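You operate a simulated robot arm through the tools that you are given. There is no shell and no other tool. Be economical: measure what you need, move in short steps, check, and stop when the job is done.

You run a simulated robot arm. Do the job below in one go: nothing can be reset, and whatever is moved stays where it is left.

Task
Put the grey round flange from the top of the fixed bench and the black square flange from the top of the fixed bench in the flat wire basket.
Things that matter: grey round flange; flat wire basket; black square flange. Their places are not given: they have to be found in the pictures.

Only the result counts: the job must be done as asked and must still hold three seconds after the hand-in. Knocking over, shifting, dropping, spilling or breaking anything else fails it.

Robot
A 7-joint arm with a two-finger parallel gripper, fixed in place. Base frame: the origin is at the foot of the arm, x ahead of it, y to its left, z up; the work surface is at about z = 0. Lengths are in cm, angles in rad, forces in N, time in s.
With the tool pointing down near the work surface it reaches from about 24 to 62 cm from the base axis. Its first joint turns from -1.152 to 1.152 rad. Payload 2.6 kg.
The TCP is the grasp point between the finger pads, 3 cm short of the fingertips. In the tool frame z runs along the fingers and y along their closing line. Largest opening 9.4 cm; finger width 2.8, thickness 1; the body of the gripper, 5 by 9.6 cm, starts 5.5 cm behind the TCP.
Orientation is that of the tool frame in the base frame, as a unit quaternion [w, x, y, z]. With the fingers straight down and closing along the base's y, the tool's x points along the base's -x, its y along +y and its z along -z.

Tools
- The arm moves only by the tool apply_moves. Its argument "moves" is a list of rows, each an object (a shift or turn left out is 0, a gripper value left out holds the last) with "xyz": the shift along the base's x, y, z in mm, a list of three; "dr": the turn, a rotation vector about the base's x, y, z in degrees, a list of three; "jaw": the finger opening in mm, from 0 to 94. In form: [{"xyz": [x, y, z], "dr": [wx, wy, wz], "jaw": jaw}, ...]. A call has 1 to 10 rows; each row shifts and turns the commanded pose from where the row before left it. Each row takes 0.2 s and may step no farther than 5 cm and 0.15 rad from the row before; otherwise, or with a gripper value out of range, the whole call is refused. A pose out of reach is approached as far as the arm can. The call stops where the force on the tool passes 40 N (or 10 N more than at its start, if that is more) or the arm is blocked; 0.2 s more then pass. The fingers move at their own pace (about 7.2 cm/s each) and stop on an object; they squeeze with about 21 N. The grip force told is the motor's: it shows also when the fingers shut on nothing. Time passes only in rows, and 0.2 s behind the last, so rows that do not move let the fingers close. The reply holds the time, the measured pose of the TCP, the force on the tool along the base axes, the opening and the grip force, in the units named above and with some noise.
- Cameras (640 x 400 px; columns grow to the right, rows downward): "scene" is fixed at [3.49, 43.03, 56.3]; the picture's right is [-0.78, -0.63, 0.00], its down [-0.36, 0.45, -0.81] and it looks along [0.51, -0.63, -0.58] (base axes); focal length 357 px, centre (320, 200). "wrist" rides on the gripper at [-3.7, 0, -5.8] in the tool frame; the picture's right is [0.00, -1.00, 0.00], its down [0.97, 0.00, -0.24] and it looks along [0.24, 0.00, 0.97] (tool axes); focal length 218 px, centre (320, 200).
- snapshot(camera): a new picture of that camera. No time passes.
- probe_pixels(camera, pixels): there is no depth. For up to 12 entries [column, row, z] of the newest picture of that camera ("zoom" is the newest enlarged one), the place [x, y] in the base frame at which the ray of that pixel passes the height z, good to about 0.3 cm. No time passes.
- enlarge(camera, box): a new picture of the part [left, top, right, bottom] of that camera's present view, enlarged. No time passes.
- finish_job(): hands the job in; it is judged then, once.

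Go step by step. Measure first, check grasps and placings, and put right what went wrong. The budget is 60 turns and 26 pictures, counting those below and the enlarged ones. Unless the task says otherwise, let go and move clear before handing in, and close with one line.

The tools are called after ">>>" as a command line: name --argument value ..., lists and objects as JSON in quotes. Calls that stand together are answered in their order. apply_moves: Moves the arm, as the interface text tells. Its arguments: {"type":"object","properties":{"moves":{"type":"array","items":{"type":"object","properties":{"xyz":{"type":"array","items":{"type":"number"}},"dr":{"type":"array","items":{"type":"number"}},"jaw":{"type":"number"}}}}},"required":["moves"]} The other tools are called the same way: snapshot (camera) takes a picture; probe_pixels (camera, pixels) gives the place at which the rays of pixels pass given heights; enlarge (camera, box) takes an enlarged picture of a part of a camera's view; finish_job () hands the job in.

At the start:

```text
t: 0.0
ee_pos: [41.91, 10.71, 30.99]
ee_rot: [0.0, 0.0, 1.0, 0.0]
contact_force: [0.0, 0.3, -0.1]
opening: 9.38
grasp_force: 0.1
```

scene: 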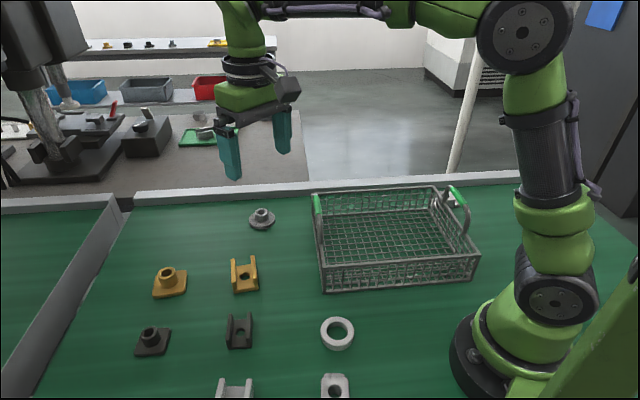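
wrist: 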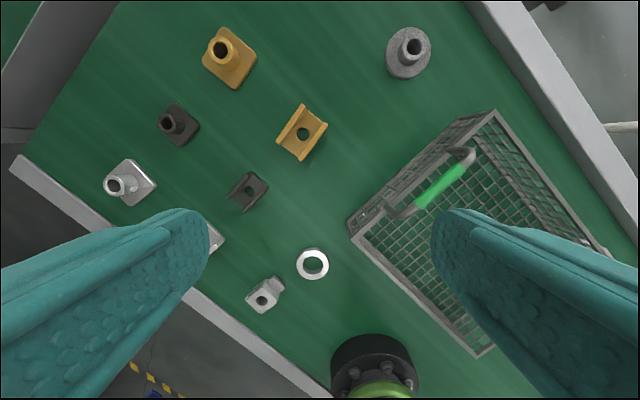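

The grey round flange shows at scene (262,218), the black square flange at (152,342), and the basket around (395,240). I'll measure these in enlarged views.

>>> probe_pixels --camera "scene" --pixels '[[262, 222, 0], [262, 212, 3], [152, 346, 0], [150, 331, 3], [325, 292, 0], [473, 279, 0], [318, 265, 7], [480, 252, 7], [435, 187, 7], [312, 195, 7]]'

>>> enlarge --camera "scene" --box '[220, 160, 500, 335]'

>>> enlarge --camera "scene" --box '[100, 250, 260, 370]'

>>> probe_pixels --camera "wrist" --pixels '[[408, 58, 0], [414, 46, 3], [182, 125, 0], [170, 122, 3], [496, 111, 7], [348, 222, 7], [478, 356, 7], [613, 248, 7]]'

```text
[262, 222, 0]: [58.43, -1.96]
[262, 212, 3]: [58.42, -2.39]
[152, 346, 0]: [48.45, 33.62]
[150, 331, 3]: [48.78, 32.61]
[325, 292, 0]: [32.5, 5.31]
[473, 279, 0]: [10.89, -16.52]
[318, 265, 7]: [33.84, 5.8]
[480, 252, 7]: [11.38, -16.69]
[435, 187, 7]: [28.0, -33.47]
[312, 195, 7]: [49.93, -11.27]
```

```text
2.29 times, centred on (360, 248) of scene
```

zoom: 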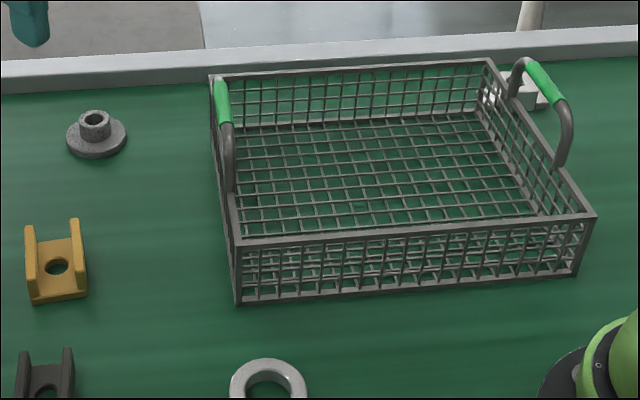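

```text
3.33 times, centred on (180, 310) of scene
```

zoom: 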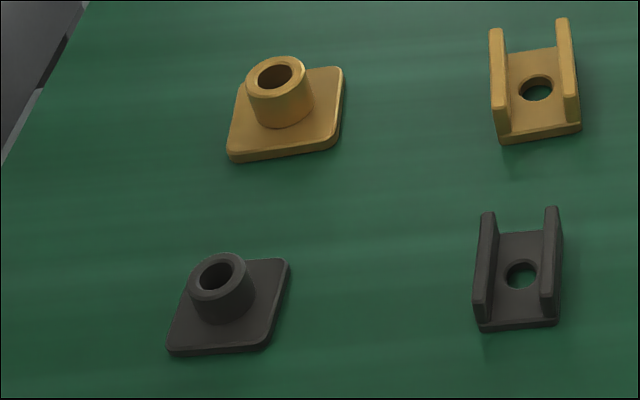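

```text
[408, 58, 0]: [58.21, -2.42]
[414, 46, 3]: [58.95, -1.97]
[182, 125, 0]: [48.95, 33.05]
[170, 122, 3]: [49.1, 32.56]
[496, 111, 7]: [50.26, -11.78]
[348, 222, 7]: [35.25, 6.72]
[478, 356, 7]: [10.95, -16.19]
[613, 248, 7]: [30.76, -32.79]
```

The two cameras agree: grey flange is near (58.5,-2.2), black near (48.8,32.8), and the basket rim corners are near (34.5,6), (50,-11.5), (30,-33), (11,-16.5). I'll move above the grey flange for a closer look.

>>> apply_moves --moves '[{"xyz": [31, -26, -26]}, {"xyz": [31, -26, -26]}, {"xyz": [31, -26, -26]}, {"xyz": [31, -26, -26]}, {"xyz": [31, -26, -26]}, {}]'

>>> snapshot --camera "wrist"

>>> snapshot --camera "scene"

```text
t: 1.4
ee_pos: [57.43, -2.3, 17.9]
ee_rot: [0.0, 0.001, 1.0, 0.0]
contact_force: [-0.1, 0.7, -0.1]
opening: 9.4
grasp_force: 0.0
```

```text
21 pictures are left
```

wrist: 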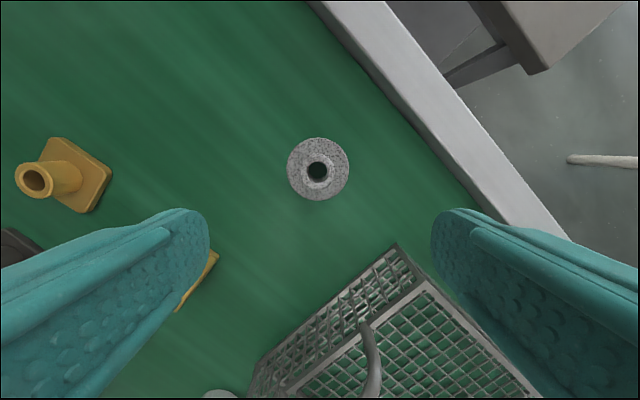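

```text
20 pictures are left
```

scene: 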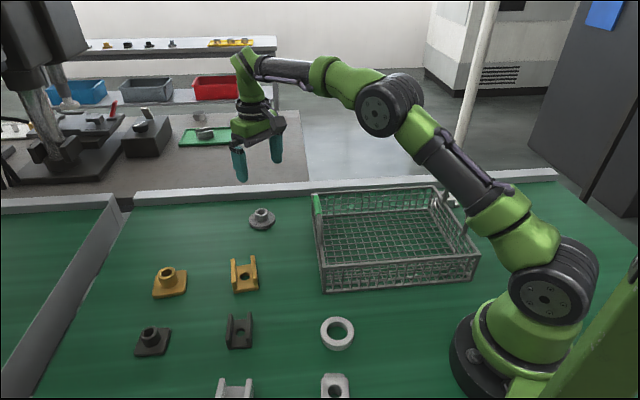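

Grey flange centre is at wrist (318,170). I'll probe for the hub.

>>> probe_pixels --camera "wrist" --pixels '[[318, 170, 0.5], [318, 171, 3], [287, 169, 0.8], [350, 169, 0.8], [318, 138, 0.8], [318, 201, 0.8]]'

>>> enlarge --camera "scene" --box '[230, 195, 294, 235]'

>>> enlarge --camera "wrist" --box '[270, 130, 366, 210]'

```text
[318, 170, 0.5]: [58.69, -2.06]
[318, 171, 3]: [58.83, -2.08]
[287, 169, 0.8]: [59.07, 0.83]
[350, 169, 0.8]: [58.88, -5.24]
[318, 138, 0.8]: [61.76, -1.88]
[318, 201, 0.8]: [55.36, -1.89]
```

```text
10.00 times, centred on (262, 215) of scene
```

zoom: 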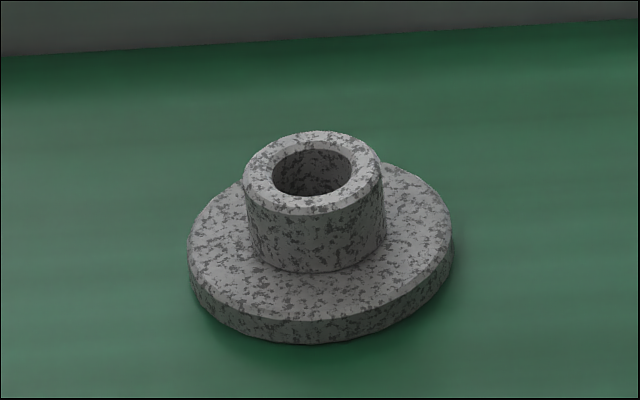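

```text
5.00 times, centred on (318, 170) of wrist
```

zoom: 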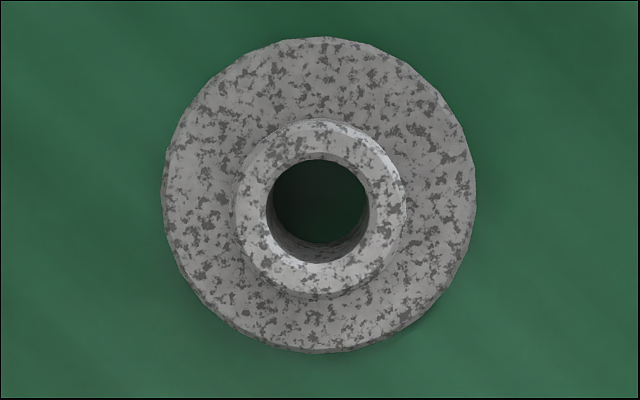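

Hub is centred at about (58.75,-2.05), 3.2 cm across, top near z≈2.7 with the plate about 0.8 thick. I'll descend to TCP z≈4.1 and close on the hub.

>>> apply_moves --moves '[{"xyz": [13, 3, -30], "jaw": 60}, {"xyz": [0, 0, -40]}, {"xyz": [0, 0, -35]}, {"xyz": [0, 0, -20]}, {"xyz": [0, 0, -13]}, {}, {"jaw": 10}, {}, {}, {}]'

```text
t: 3.6
ee_pos: [58.75, -1.96, 4.25]
ee_rot: [0.0, 0.0, 1.0, 0.0]
contact_force: [-0.5, -0.7, 0.0]
opening: 3.3
grasp_force: 21.2
```

Gripped at 3.3 cm opening with 21 N. I'll lift straight up and check.

>>> apply_moves --moves '[{"xyz": [0, 0, 20]}, {"xyz": [0, 0, 50]}, {"xyz": [0, 0, 50]}, {"xyz": [0, 0, 40]}, {}]'

>>> snapshot --camera "scene"

```text
t: 4.8
ee_pos: [58.91, -1.93, 20.22]
ee_rot: [0.0, -0.001, 1.0, 0.001]
contact_force: [-0.3, 0.1, -1.3]
opening: 3.31
grasp_force: 20.7
```

```text
17 pictures are left
```

scene: 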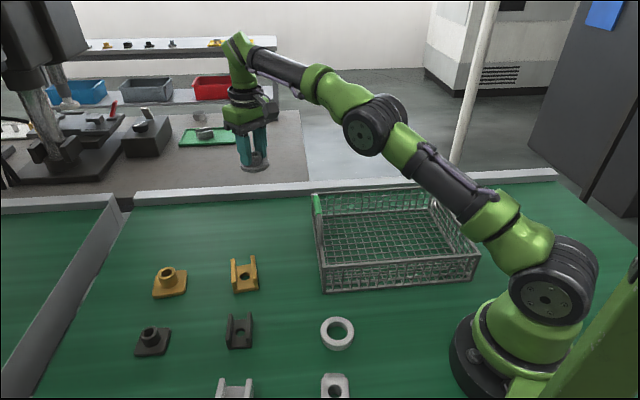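

The flange is held at scene (255,165). I'll carry it over the basket to about (35.3,-10).

>>> apply_moves --moves '[{"xyz": [-39, -13.5, 0]}, {"xyz": [-39, -13.5, 0]}, {"xyz": [-39, -13.5, 0]}, {"xyz": [-39, -13.5, 0]}, {"xyz": [-39, -13.5, 0]}, {"xyz": [-39, -13.5, 0]}, {}]'

>>> snapshot --camera "wrist"

>>> snapshot --camera "scene"

```text
t: 6.4
ee_pos: [35.22, -10.07, 20.11]
ee_rot: [0.0, 0.0, 1.0, 0.0]
contact_force: [-0.7, -0.4, -0.9]
opening: 3.29
grasp_force: 20.7
```

```text
16 pictures are left
```

wrist: 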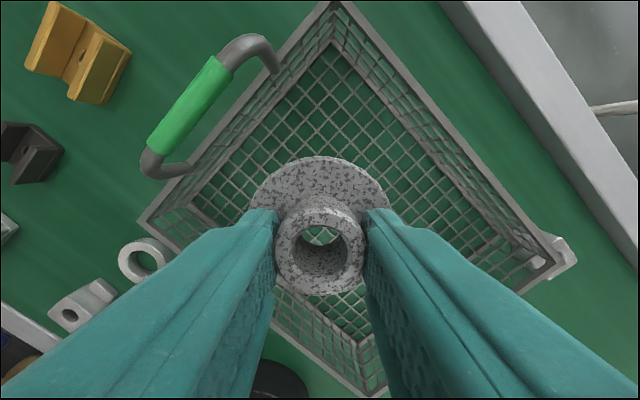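

```text
15 pictures are left
```

scene: 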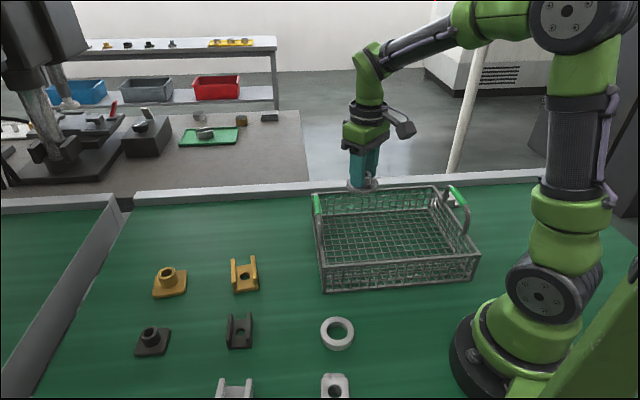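

The flange hangs over the basket. I'll check the floor corners at wrist (335,42), (190,190), (538,262), (358,340) before lowering.

>>> probe_pixels --camera "wrist" --pixels '[[335, 42, 0.5], [190, 190, 0.5], [538, 262, 0.5], [358, 340, 0.5]]'

>>> apply_moves --moves '[{"xyz": [0, 0, -40]}, {"xyz": [0, 0, -40]}, {"xyz": [0, 0, -40]}, {"xyz": [0, 0, -20]}, {}]'

```text
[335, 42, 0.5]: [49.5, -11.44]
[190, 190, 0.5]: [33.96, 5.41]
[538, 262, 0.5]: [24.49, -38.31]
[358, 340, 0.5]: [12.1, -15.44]
```

```text
t: 7.6
ee_pos: [35.42, -10.11, 6.08]
ee_rot: [0.0, 0.0, 1.0, 0.0]
contact_force: [0.3, -0.4, -0.9]
opening: 3.27
grasp_force: 21.4
```

Clear so far at z=6.1. I'll lower in small steps until the flange touches the basket floor.

>>> apply_moves --moves '[{"xyz": [0, 0, -5]}, {"xyz": [0, 0, -4]}, {}]'

```text
t: 8.4
ee_pos: [35.3, -10.06, 5.22]
ee_rot: [0.0, 0.0, 1.0, 0.0]
contact_force: [-0.7, -0.3, -1.1]
opening: 3.27
grasp_force: 21.4
```

>>> apply_moves --moves '[{"xyz": [0, 0, -2]}, {"xyz": [0, 0, -2]}, {}]'

```text
t: 9.2
ee_pos: [35.32, -10.1, 4.86]
ee_rot: [0.001, -0.001, 1.0, 0.0]
contact_force: [-0.3, 0.2, -0.9]
opening: 3.27
grasp_force: 21.4
```

No contact yet at z=4.86 (force is still only the weight). I'll go a few mm lower.

>>> apply_moves --moves '[{"xyz": [0, 0, -2]}, {"xyz": [0, 0, -1]}, {}]'

```text
t: 10.0
ee_pos: [35.42, -10.15, 4.64]
ee_rot: [0.001, -0.001, 1.0, 0.0]
contact_force: [-2.9, 1.7, 16.3]
opening: 3.28
grasp_force: 21.1
```

Contact (16 N upward): the flange sits on the floor. I'll open modestly and retreat upward.

>>> apply_moves --moves '[{"xyz": [0, 0, 1], "jaw": 60}, {}, {}, {"xyz": [0, 0, 20]}, {"xyz": [0, 0, 45]}, {"xyz": [0, 0, 45]}, {"xyz": [0, 0, 45]}, {}]'

>>> snapshot --camera "wrist"

```text
t: 11.8
ee_pos: [35.36, -10.0, 20.33]
ee_rot: [-0.001, 0.0, 1.0, 0.0]
contact_force: [-1.3, -0.2, 0.3]
opening: 5.98
grasp_force: 0.1
```

```text
14 pictures are left
```

wrist: 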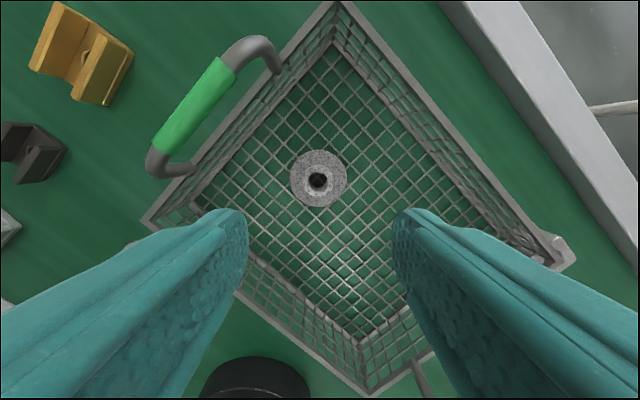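

The grey flange lies flat in the basket at wrist (318,180). Next I'll move to above the black flange near (48.9,32.9).

>>> apply_moves --moves '[{"xyz": [12.5, 42.7, 0]}, {"xyz": [12.5, 42.7, 0]}, {"xyz": [12.5, 42.7, 0]}, {"xyz": [12.5, 42.7, 0]}, {"xyz": [12.5, 42.7, 0]}, {"xyz": [12.5, 42.7, 0]}, {"xyz": [12.5, 42.7, 0]}, {"xyz": [12.5, 42.7, 0]}, {"xyz": [12.5, 42.7, 0]}, {"xyz": [12.5, 42.7, 0]}]'

>>> apply_moves --moves '[{}]'

>>> snapshot --camera "wrist"

```text
t: 14.0
ee_pos: [47.78, 32.62, 20.24]
ee_rot: [-0.001, 0.001, 1.0, -0.001]
contact_force: [0.0, 0.2, 0.1]
opening: 6.02
grasp_force: 0.2
```

```text
t: 14.4
ee_pos: [47.95, 32.6, 20.18]
ee_rot: [-0.001, 0.0, 1.0, 0.001]
contact_force: [0.0, -0.3, -0.5]
opening: 5.99
grasp_force: 0.1
```

```text
13 pictures are left
```

wrist: 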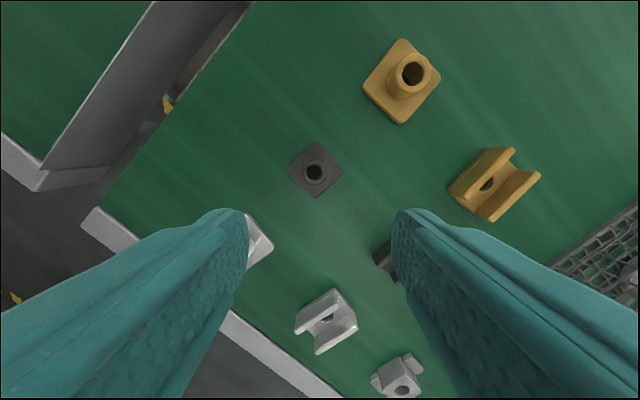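

Black flange is at wrist (315,170); the silver flange at (258,240) and the black bracket at (385,260) are neighbours, so I'll check the clearances.

>>> probe_pixels --camera "wrist" --pixels '[[314, 171, 3], [316, 170, 0.8], [288, 168, 0.8], [343, 172, 0.8], [248, 213, 0.8], [274, 245, 0.8], [372, 257, 0.8], [390, 240, 2.5], [320, 143, 0.8], [313, 198, 0.8]]'

>>> enlarge --camera "wrist" --box '[235, 130, 395, 270]'

>>> enlarge --camera "scene" --box '[80, 250, 272, 400]'

```text
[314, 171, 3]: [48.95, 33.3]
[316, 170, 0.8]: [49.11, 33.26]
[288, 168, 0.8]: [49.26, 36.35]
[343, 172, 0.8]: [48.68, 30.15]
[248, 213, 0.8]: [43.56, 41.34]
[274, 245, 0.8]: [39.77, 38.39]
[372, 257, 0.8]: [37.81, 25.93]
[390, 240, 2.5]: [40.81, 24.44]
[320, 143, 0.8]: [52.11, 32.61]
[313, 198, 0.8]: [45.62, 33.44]
```

```text
2.86 times, centred on (315, 200) of wrist
```

zoom: 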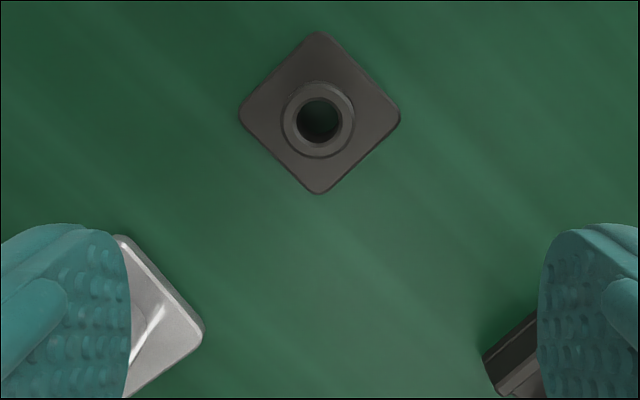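

```text
2.67 times, centred on (176, 325) of scene
```

zoom: 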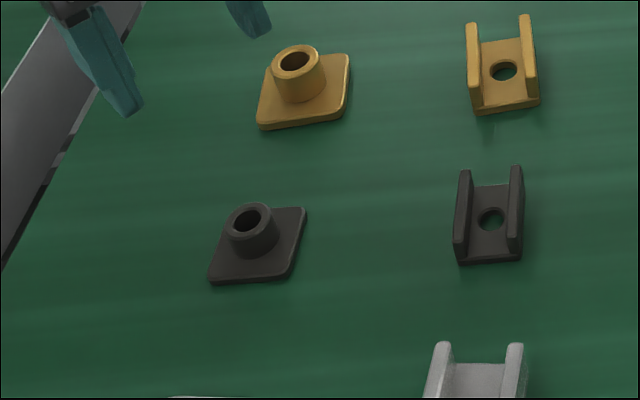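

Neighbours are over 5 cm clear of the finger paths. The hub is at about (49.0,33.2); I'll descend to z≈4.2 and grip.

>>> apply_moves --moves '[{"xyz": [11, 6, -30]}, {"xyz": [0, 0, -45]}, {"xyz": [0, 0, -45]}, {"xyz": [0, 0, -25]}, {"xyz": [0, 0, -15]}, {}, {"jaw": 10}, {}, {}, {}]'

```text
t: 16.6
ee_pos: [48.83, 33.12, 4.29]
ee_rot: [0.0, 0.001, 1.0, 0.0]
contact_force: [-0.3, 0.8, 0.5]
opening: 2.72
grasp_force: 21.3
```

Gripped at 2.7 cm with 21 N. I'll lift and check.

>>> apply_moves --moves '[{"xyz": [0, 0, 20]}, {"xyz": [0, 0, 50]}, {"xyz": [0, 0, 50]}, {"xyz": [0, 0, 40]}, {}]'

>>> snapshot --camera "wrist"

```text
t: 17.8
ee_pos: [48.75, 33.23, 20.36]
ee_rot: [0.0, 0.0, 1.0, 0.0]
contact_force: [-0.4, -0.4, -2.5]
opening: 2.71
grasp_force: 21.3
```

```text
10 pictures are left
```

wrist: 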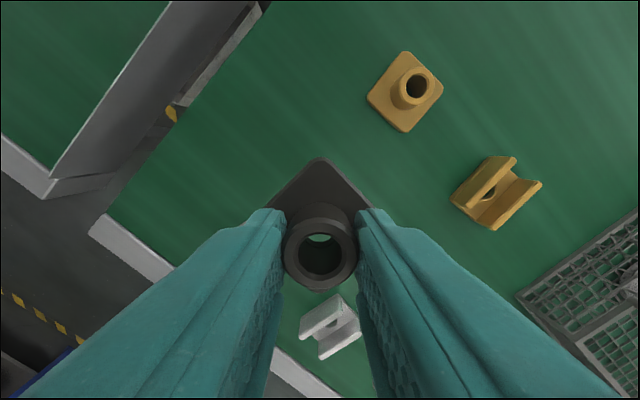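

The black flange is held at wrist (320,245). I'll carry it to (27.5,-17.5) over the basket.

>>> apply_moves --moves '[{"xyz": [-17.75, -42.25, 0]}, {"xyz": [-17.75, -42.25, 0]}, {"xyz": [-17.75, -42.25, 0]}, {"xyz": [-17.75, -42.25, 0]}, {"xyz": [-17.75, -42.25, 0]}, {"xyz": [-17.75, -42.25, 0]}]'

>>> apply_moves --moves '[{"xyz": [-17.75, -42.25, 0]}, {"xyz": [-17.75, -42.25, 0]}, {"xyz": [-17.75, -42.25, 0]}, {"xyz": [-17.75, -42.25, 0]}, {"xyz": [-17.75, -42.25, 0]}, {"xyz": [-17.75, -42.25, 0]}, {}]'

>>> snapshot --camera "wrist"

```text
t: 19.2
ee_pos: [38.15, 7.91, 20.42]
ee_rot: [0.0, 0.0, 1.0, 0.0]
contact_force: [0.2, 0.1, -1.6]
opening: 2.72
grasp_force: 20.9
```

```text
t: 20.8
ee_pos: [27.54, -17.47, 20.35]
ee_rot: [0.0, 0.0, 1.0, 0.0]
contact_force: [0.0, 0.8, -1.6]
opening: 2.73
grasp_force: 21.4
```

```text
9 pictures are left
```

wrist: 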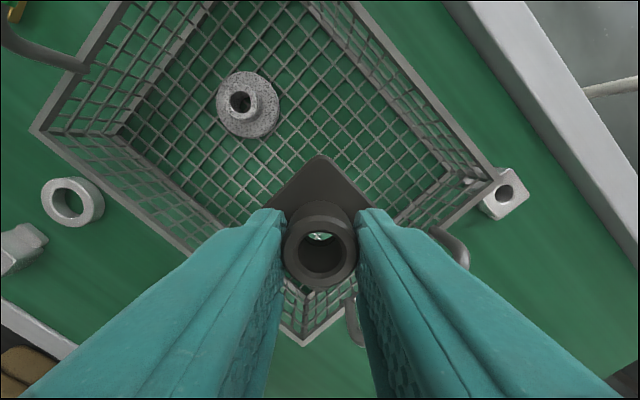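

The drop spot is clear of the grey flange (248,105) and the far handle. Lowering in the same way.

>>> apply_moves --moves '[{"xyz": [0, 0, -40]}, {"xyz": [0, 0, -40]}, {"xyz": [0, 0, -40]}, {"xyz": [0, 0, -25]}, {"xyz": [0, 0, -6]}, {}]'

```text
t: 22.2
ee_pos: [27.56, -17.39, 5.12]
ee_rot: [0.0, 0.001, 1.0, 0.0]
contact_force: [-0.1, -0.1, -2.3]
opening: 2.73
grasp_force: 21.0
```

>>> apply_moves --moves '[{"xyz": [0, 0, -2]}, {"xyz": [0, 0, -1]}, {}]'

```text
t: 23.0
ee_pos: [27.45, -17.4, 4.79]
ee_rot: [0.001, 0.001, 1.0, 0.0]
contact_force: [-2.2, 0.2, 3.8]
opening: 2.73
grasp_force: 20.9
```

Light contact (force turned to +3.8 N). One mm more, then I'll release and rise.

>>> apply_moves --moves '[{"xyz": [0, 0, -1]}, {"jaw": 55}, {}, {}, {"xyz": [0, 0, 20]}, {"xyz": [0, 0, 45]}, {"xyz": [0, 0, 45]}, {"xyz": [0, 0, 45]}, {}]'

>>> snapshot --camera "wrist"

>>> snapshot --camera "scene"

```text
t: 25.0
ee_pos: [27.54, -17.46, 20.4]
ee_rot: [0.0, 0.0, 1.0, 0.0]
contact_force: [0.0, -0.2, 0.2]
opening: 5.52
grasp_force: 0.0
```

```text
8 pictures are left
```

wrist: 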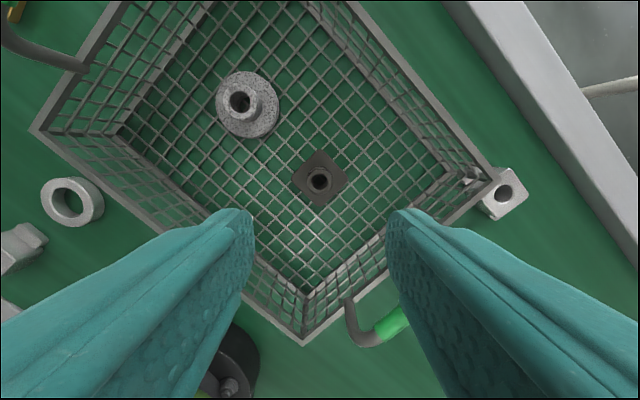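

```text
7 pictures are left
```

scene: 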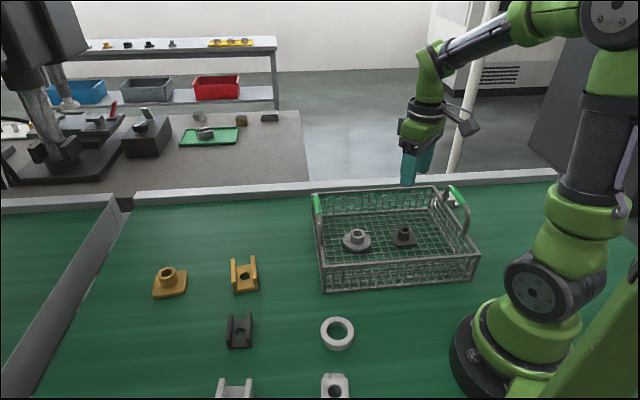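

Both flanges lie flat in the basket (scene (357,240) and (404,236)), nothing else has moved, and the gripper is open and clear above. I'll hand the job in.

>>> finish_job

```text
The job is handed in.
```

The grey round flange and the black square flange are both lying flat in the wire basket, and the final pictures show nothing else out of place.
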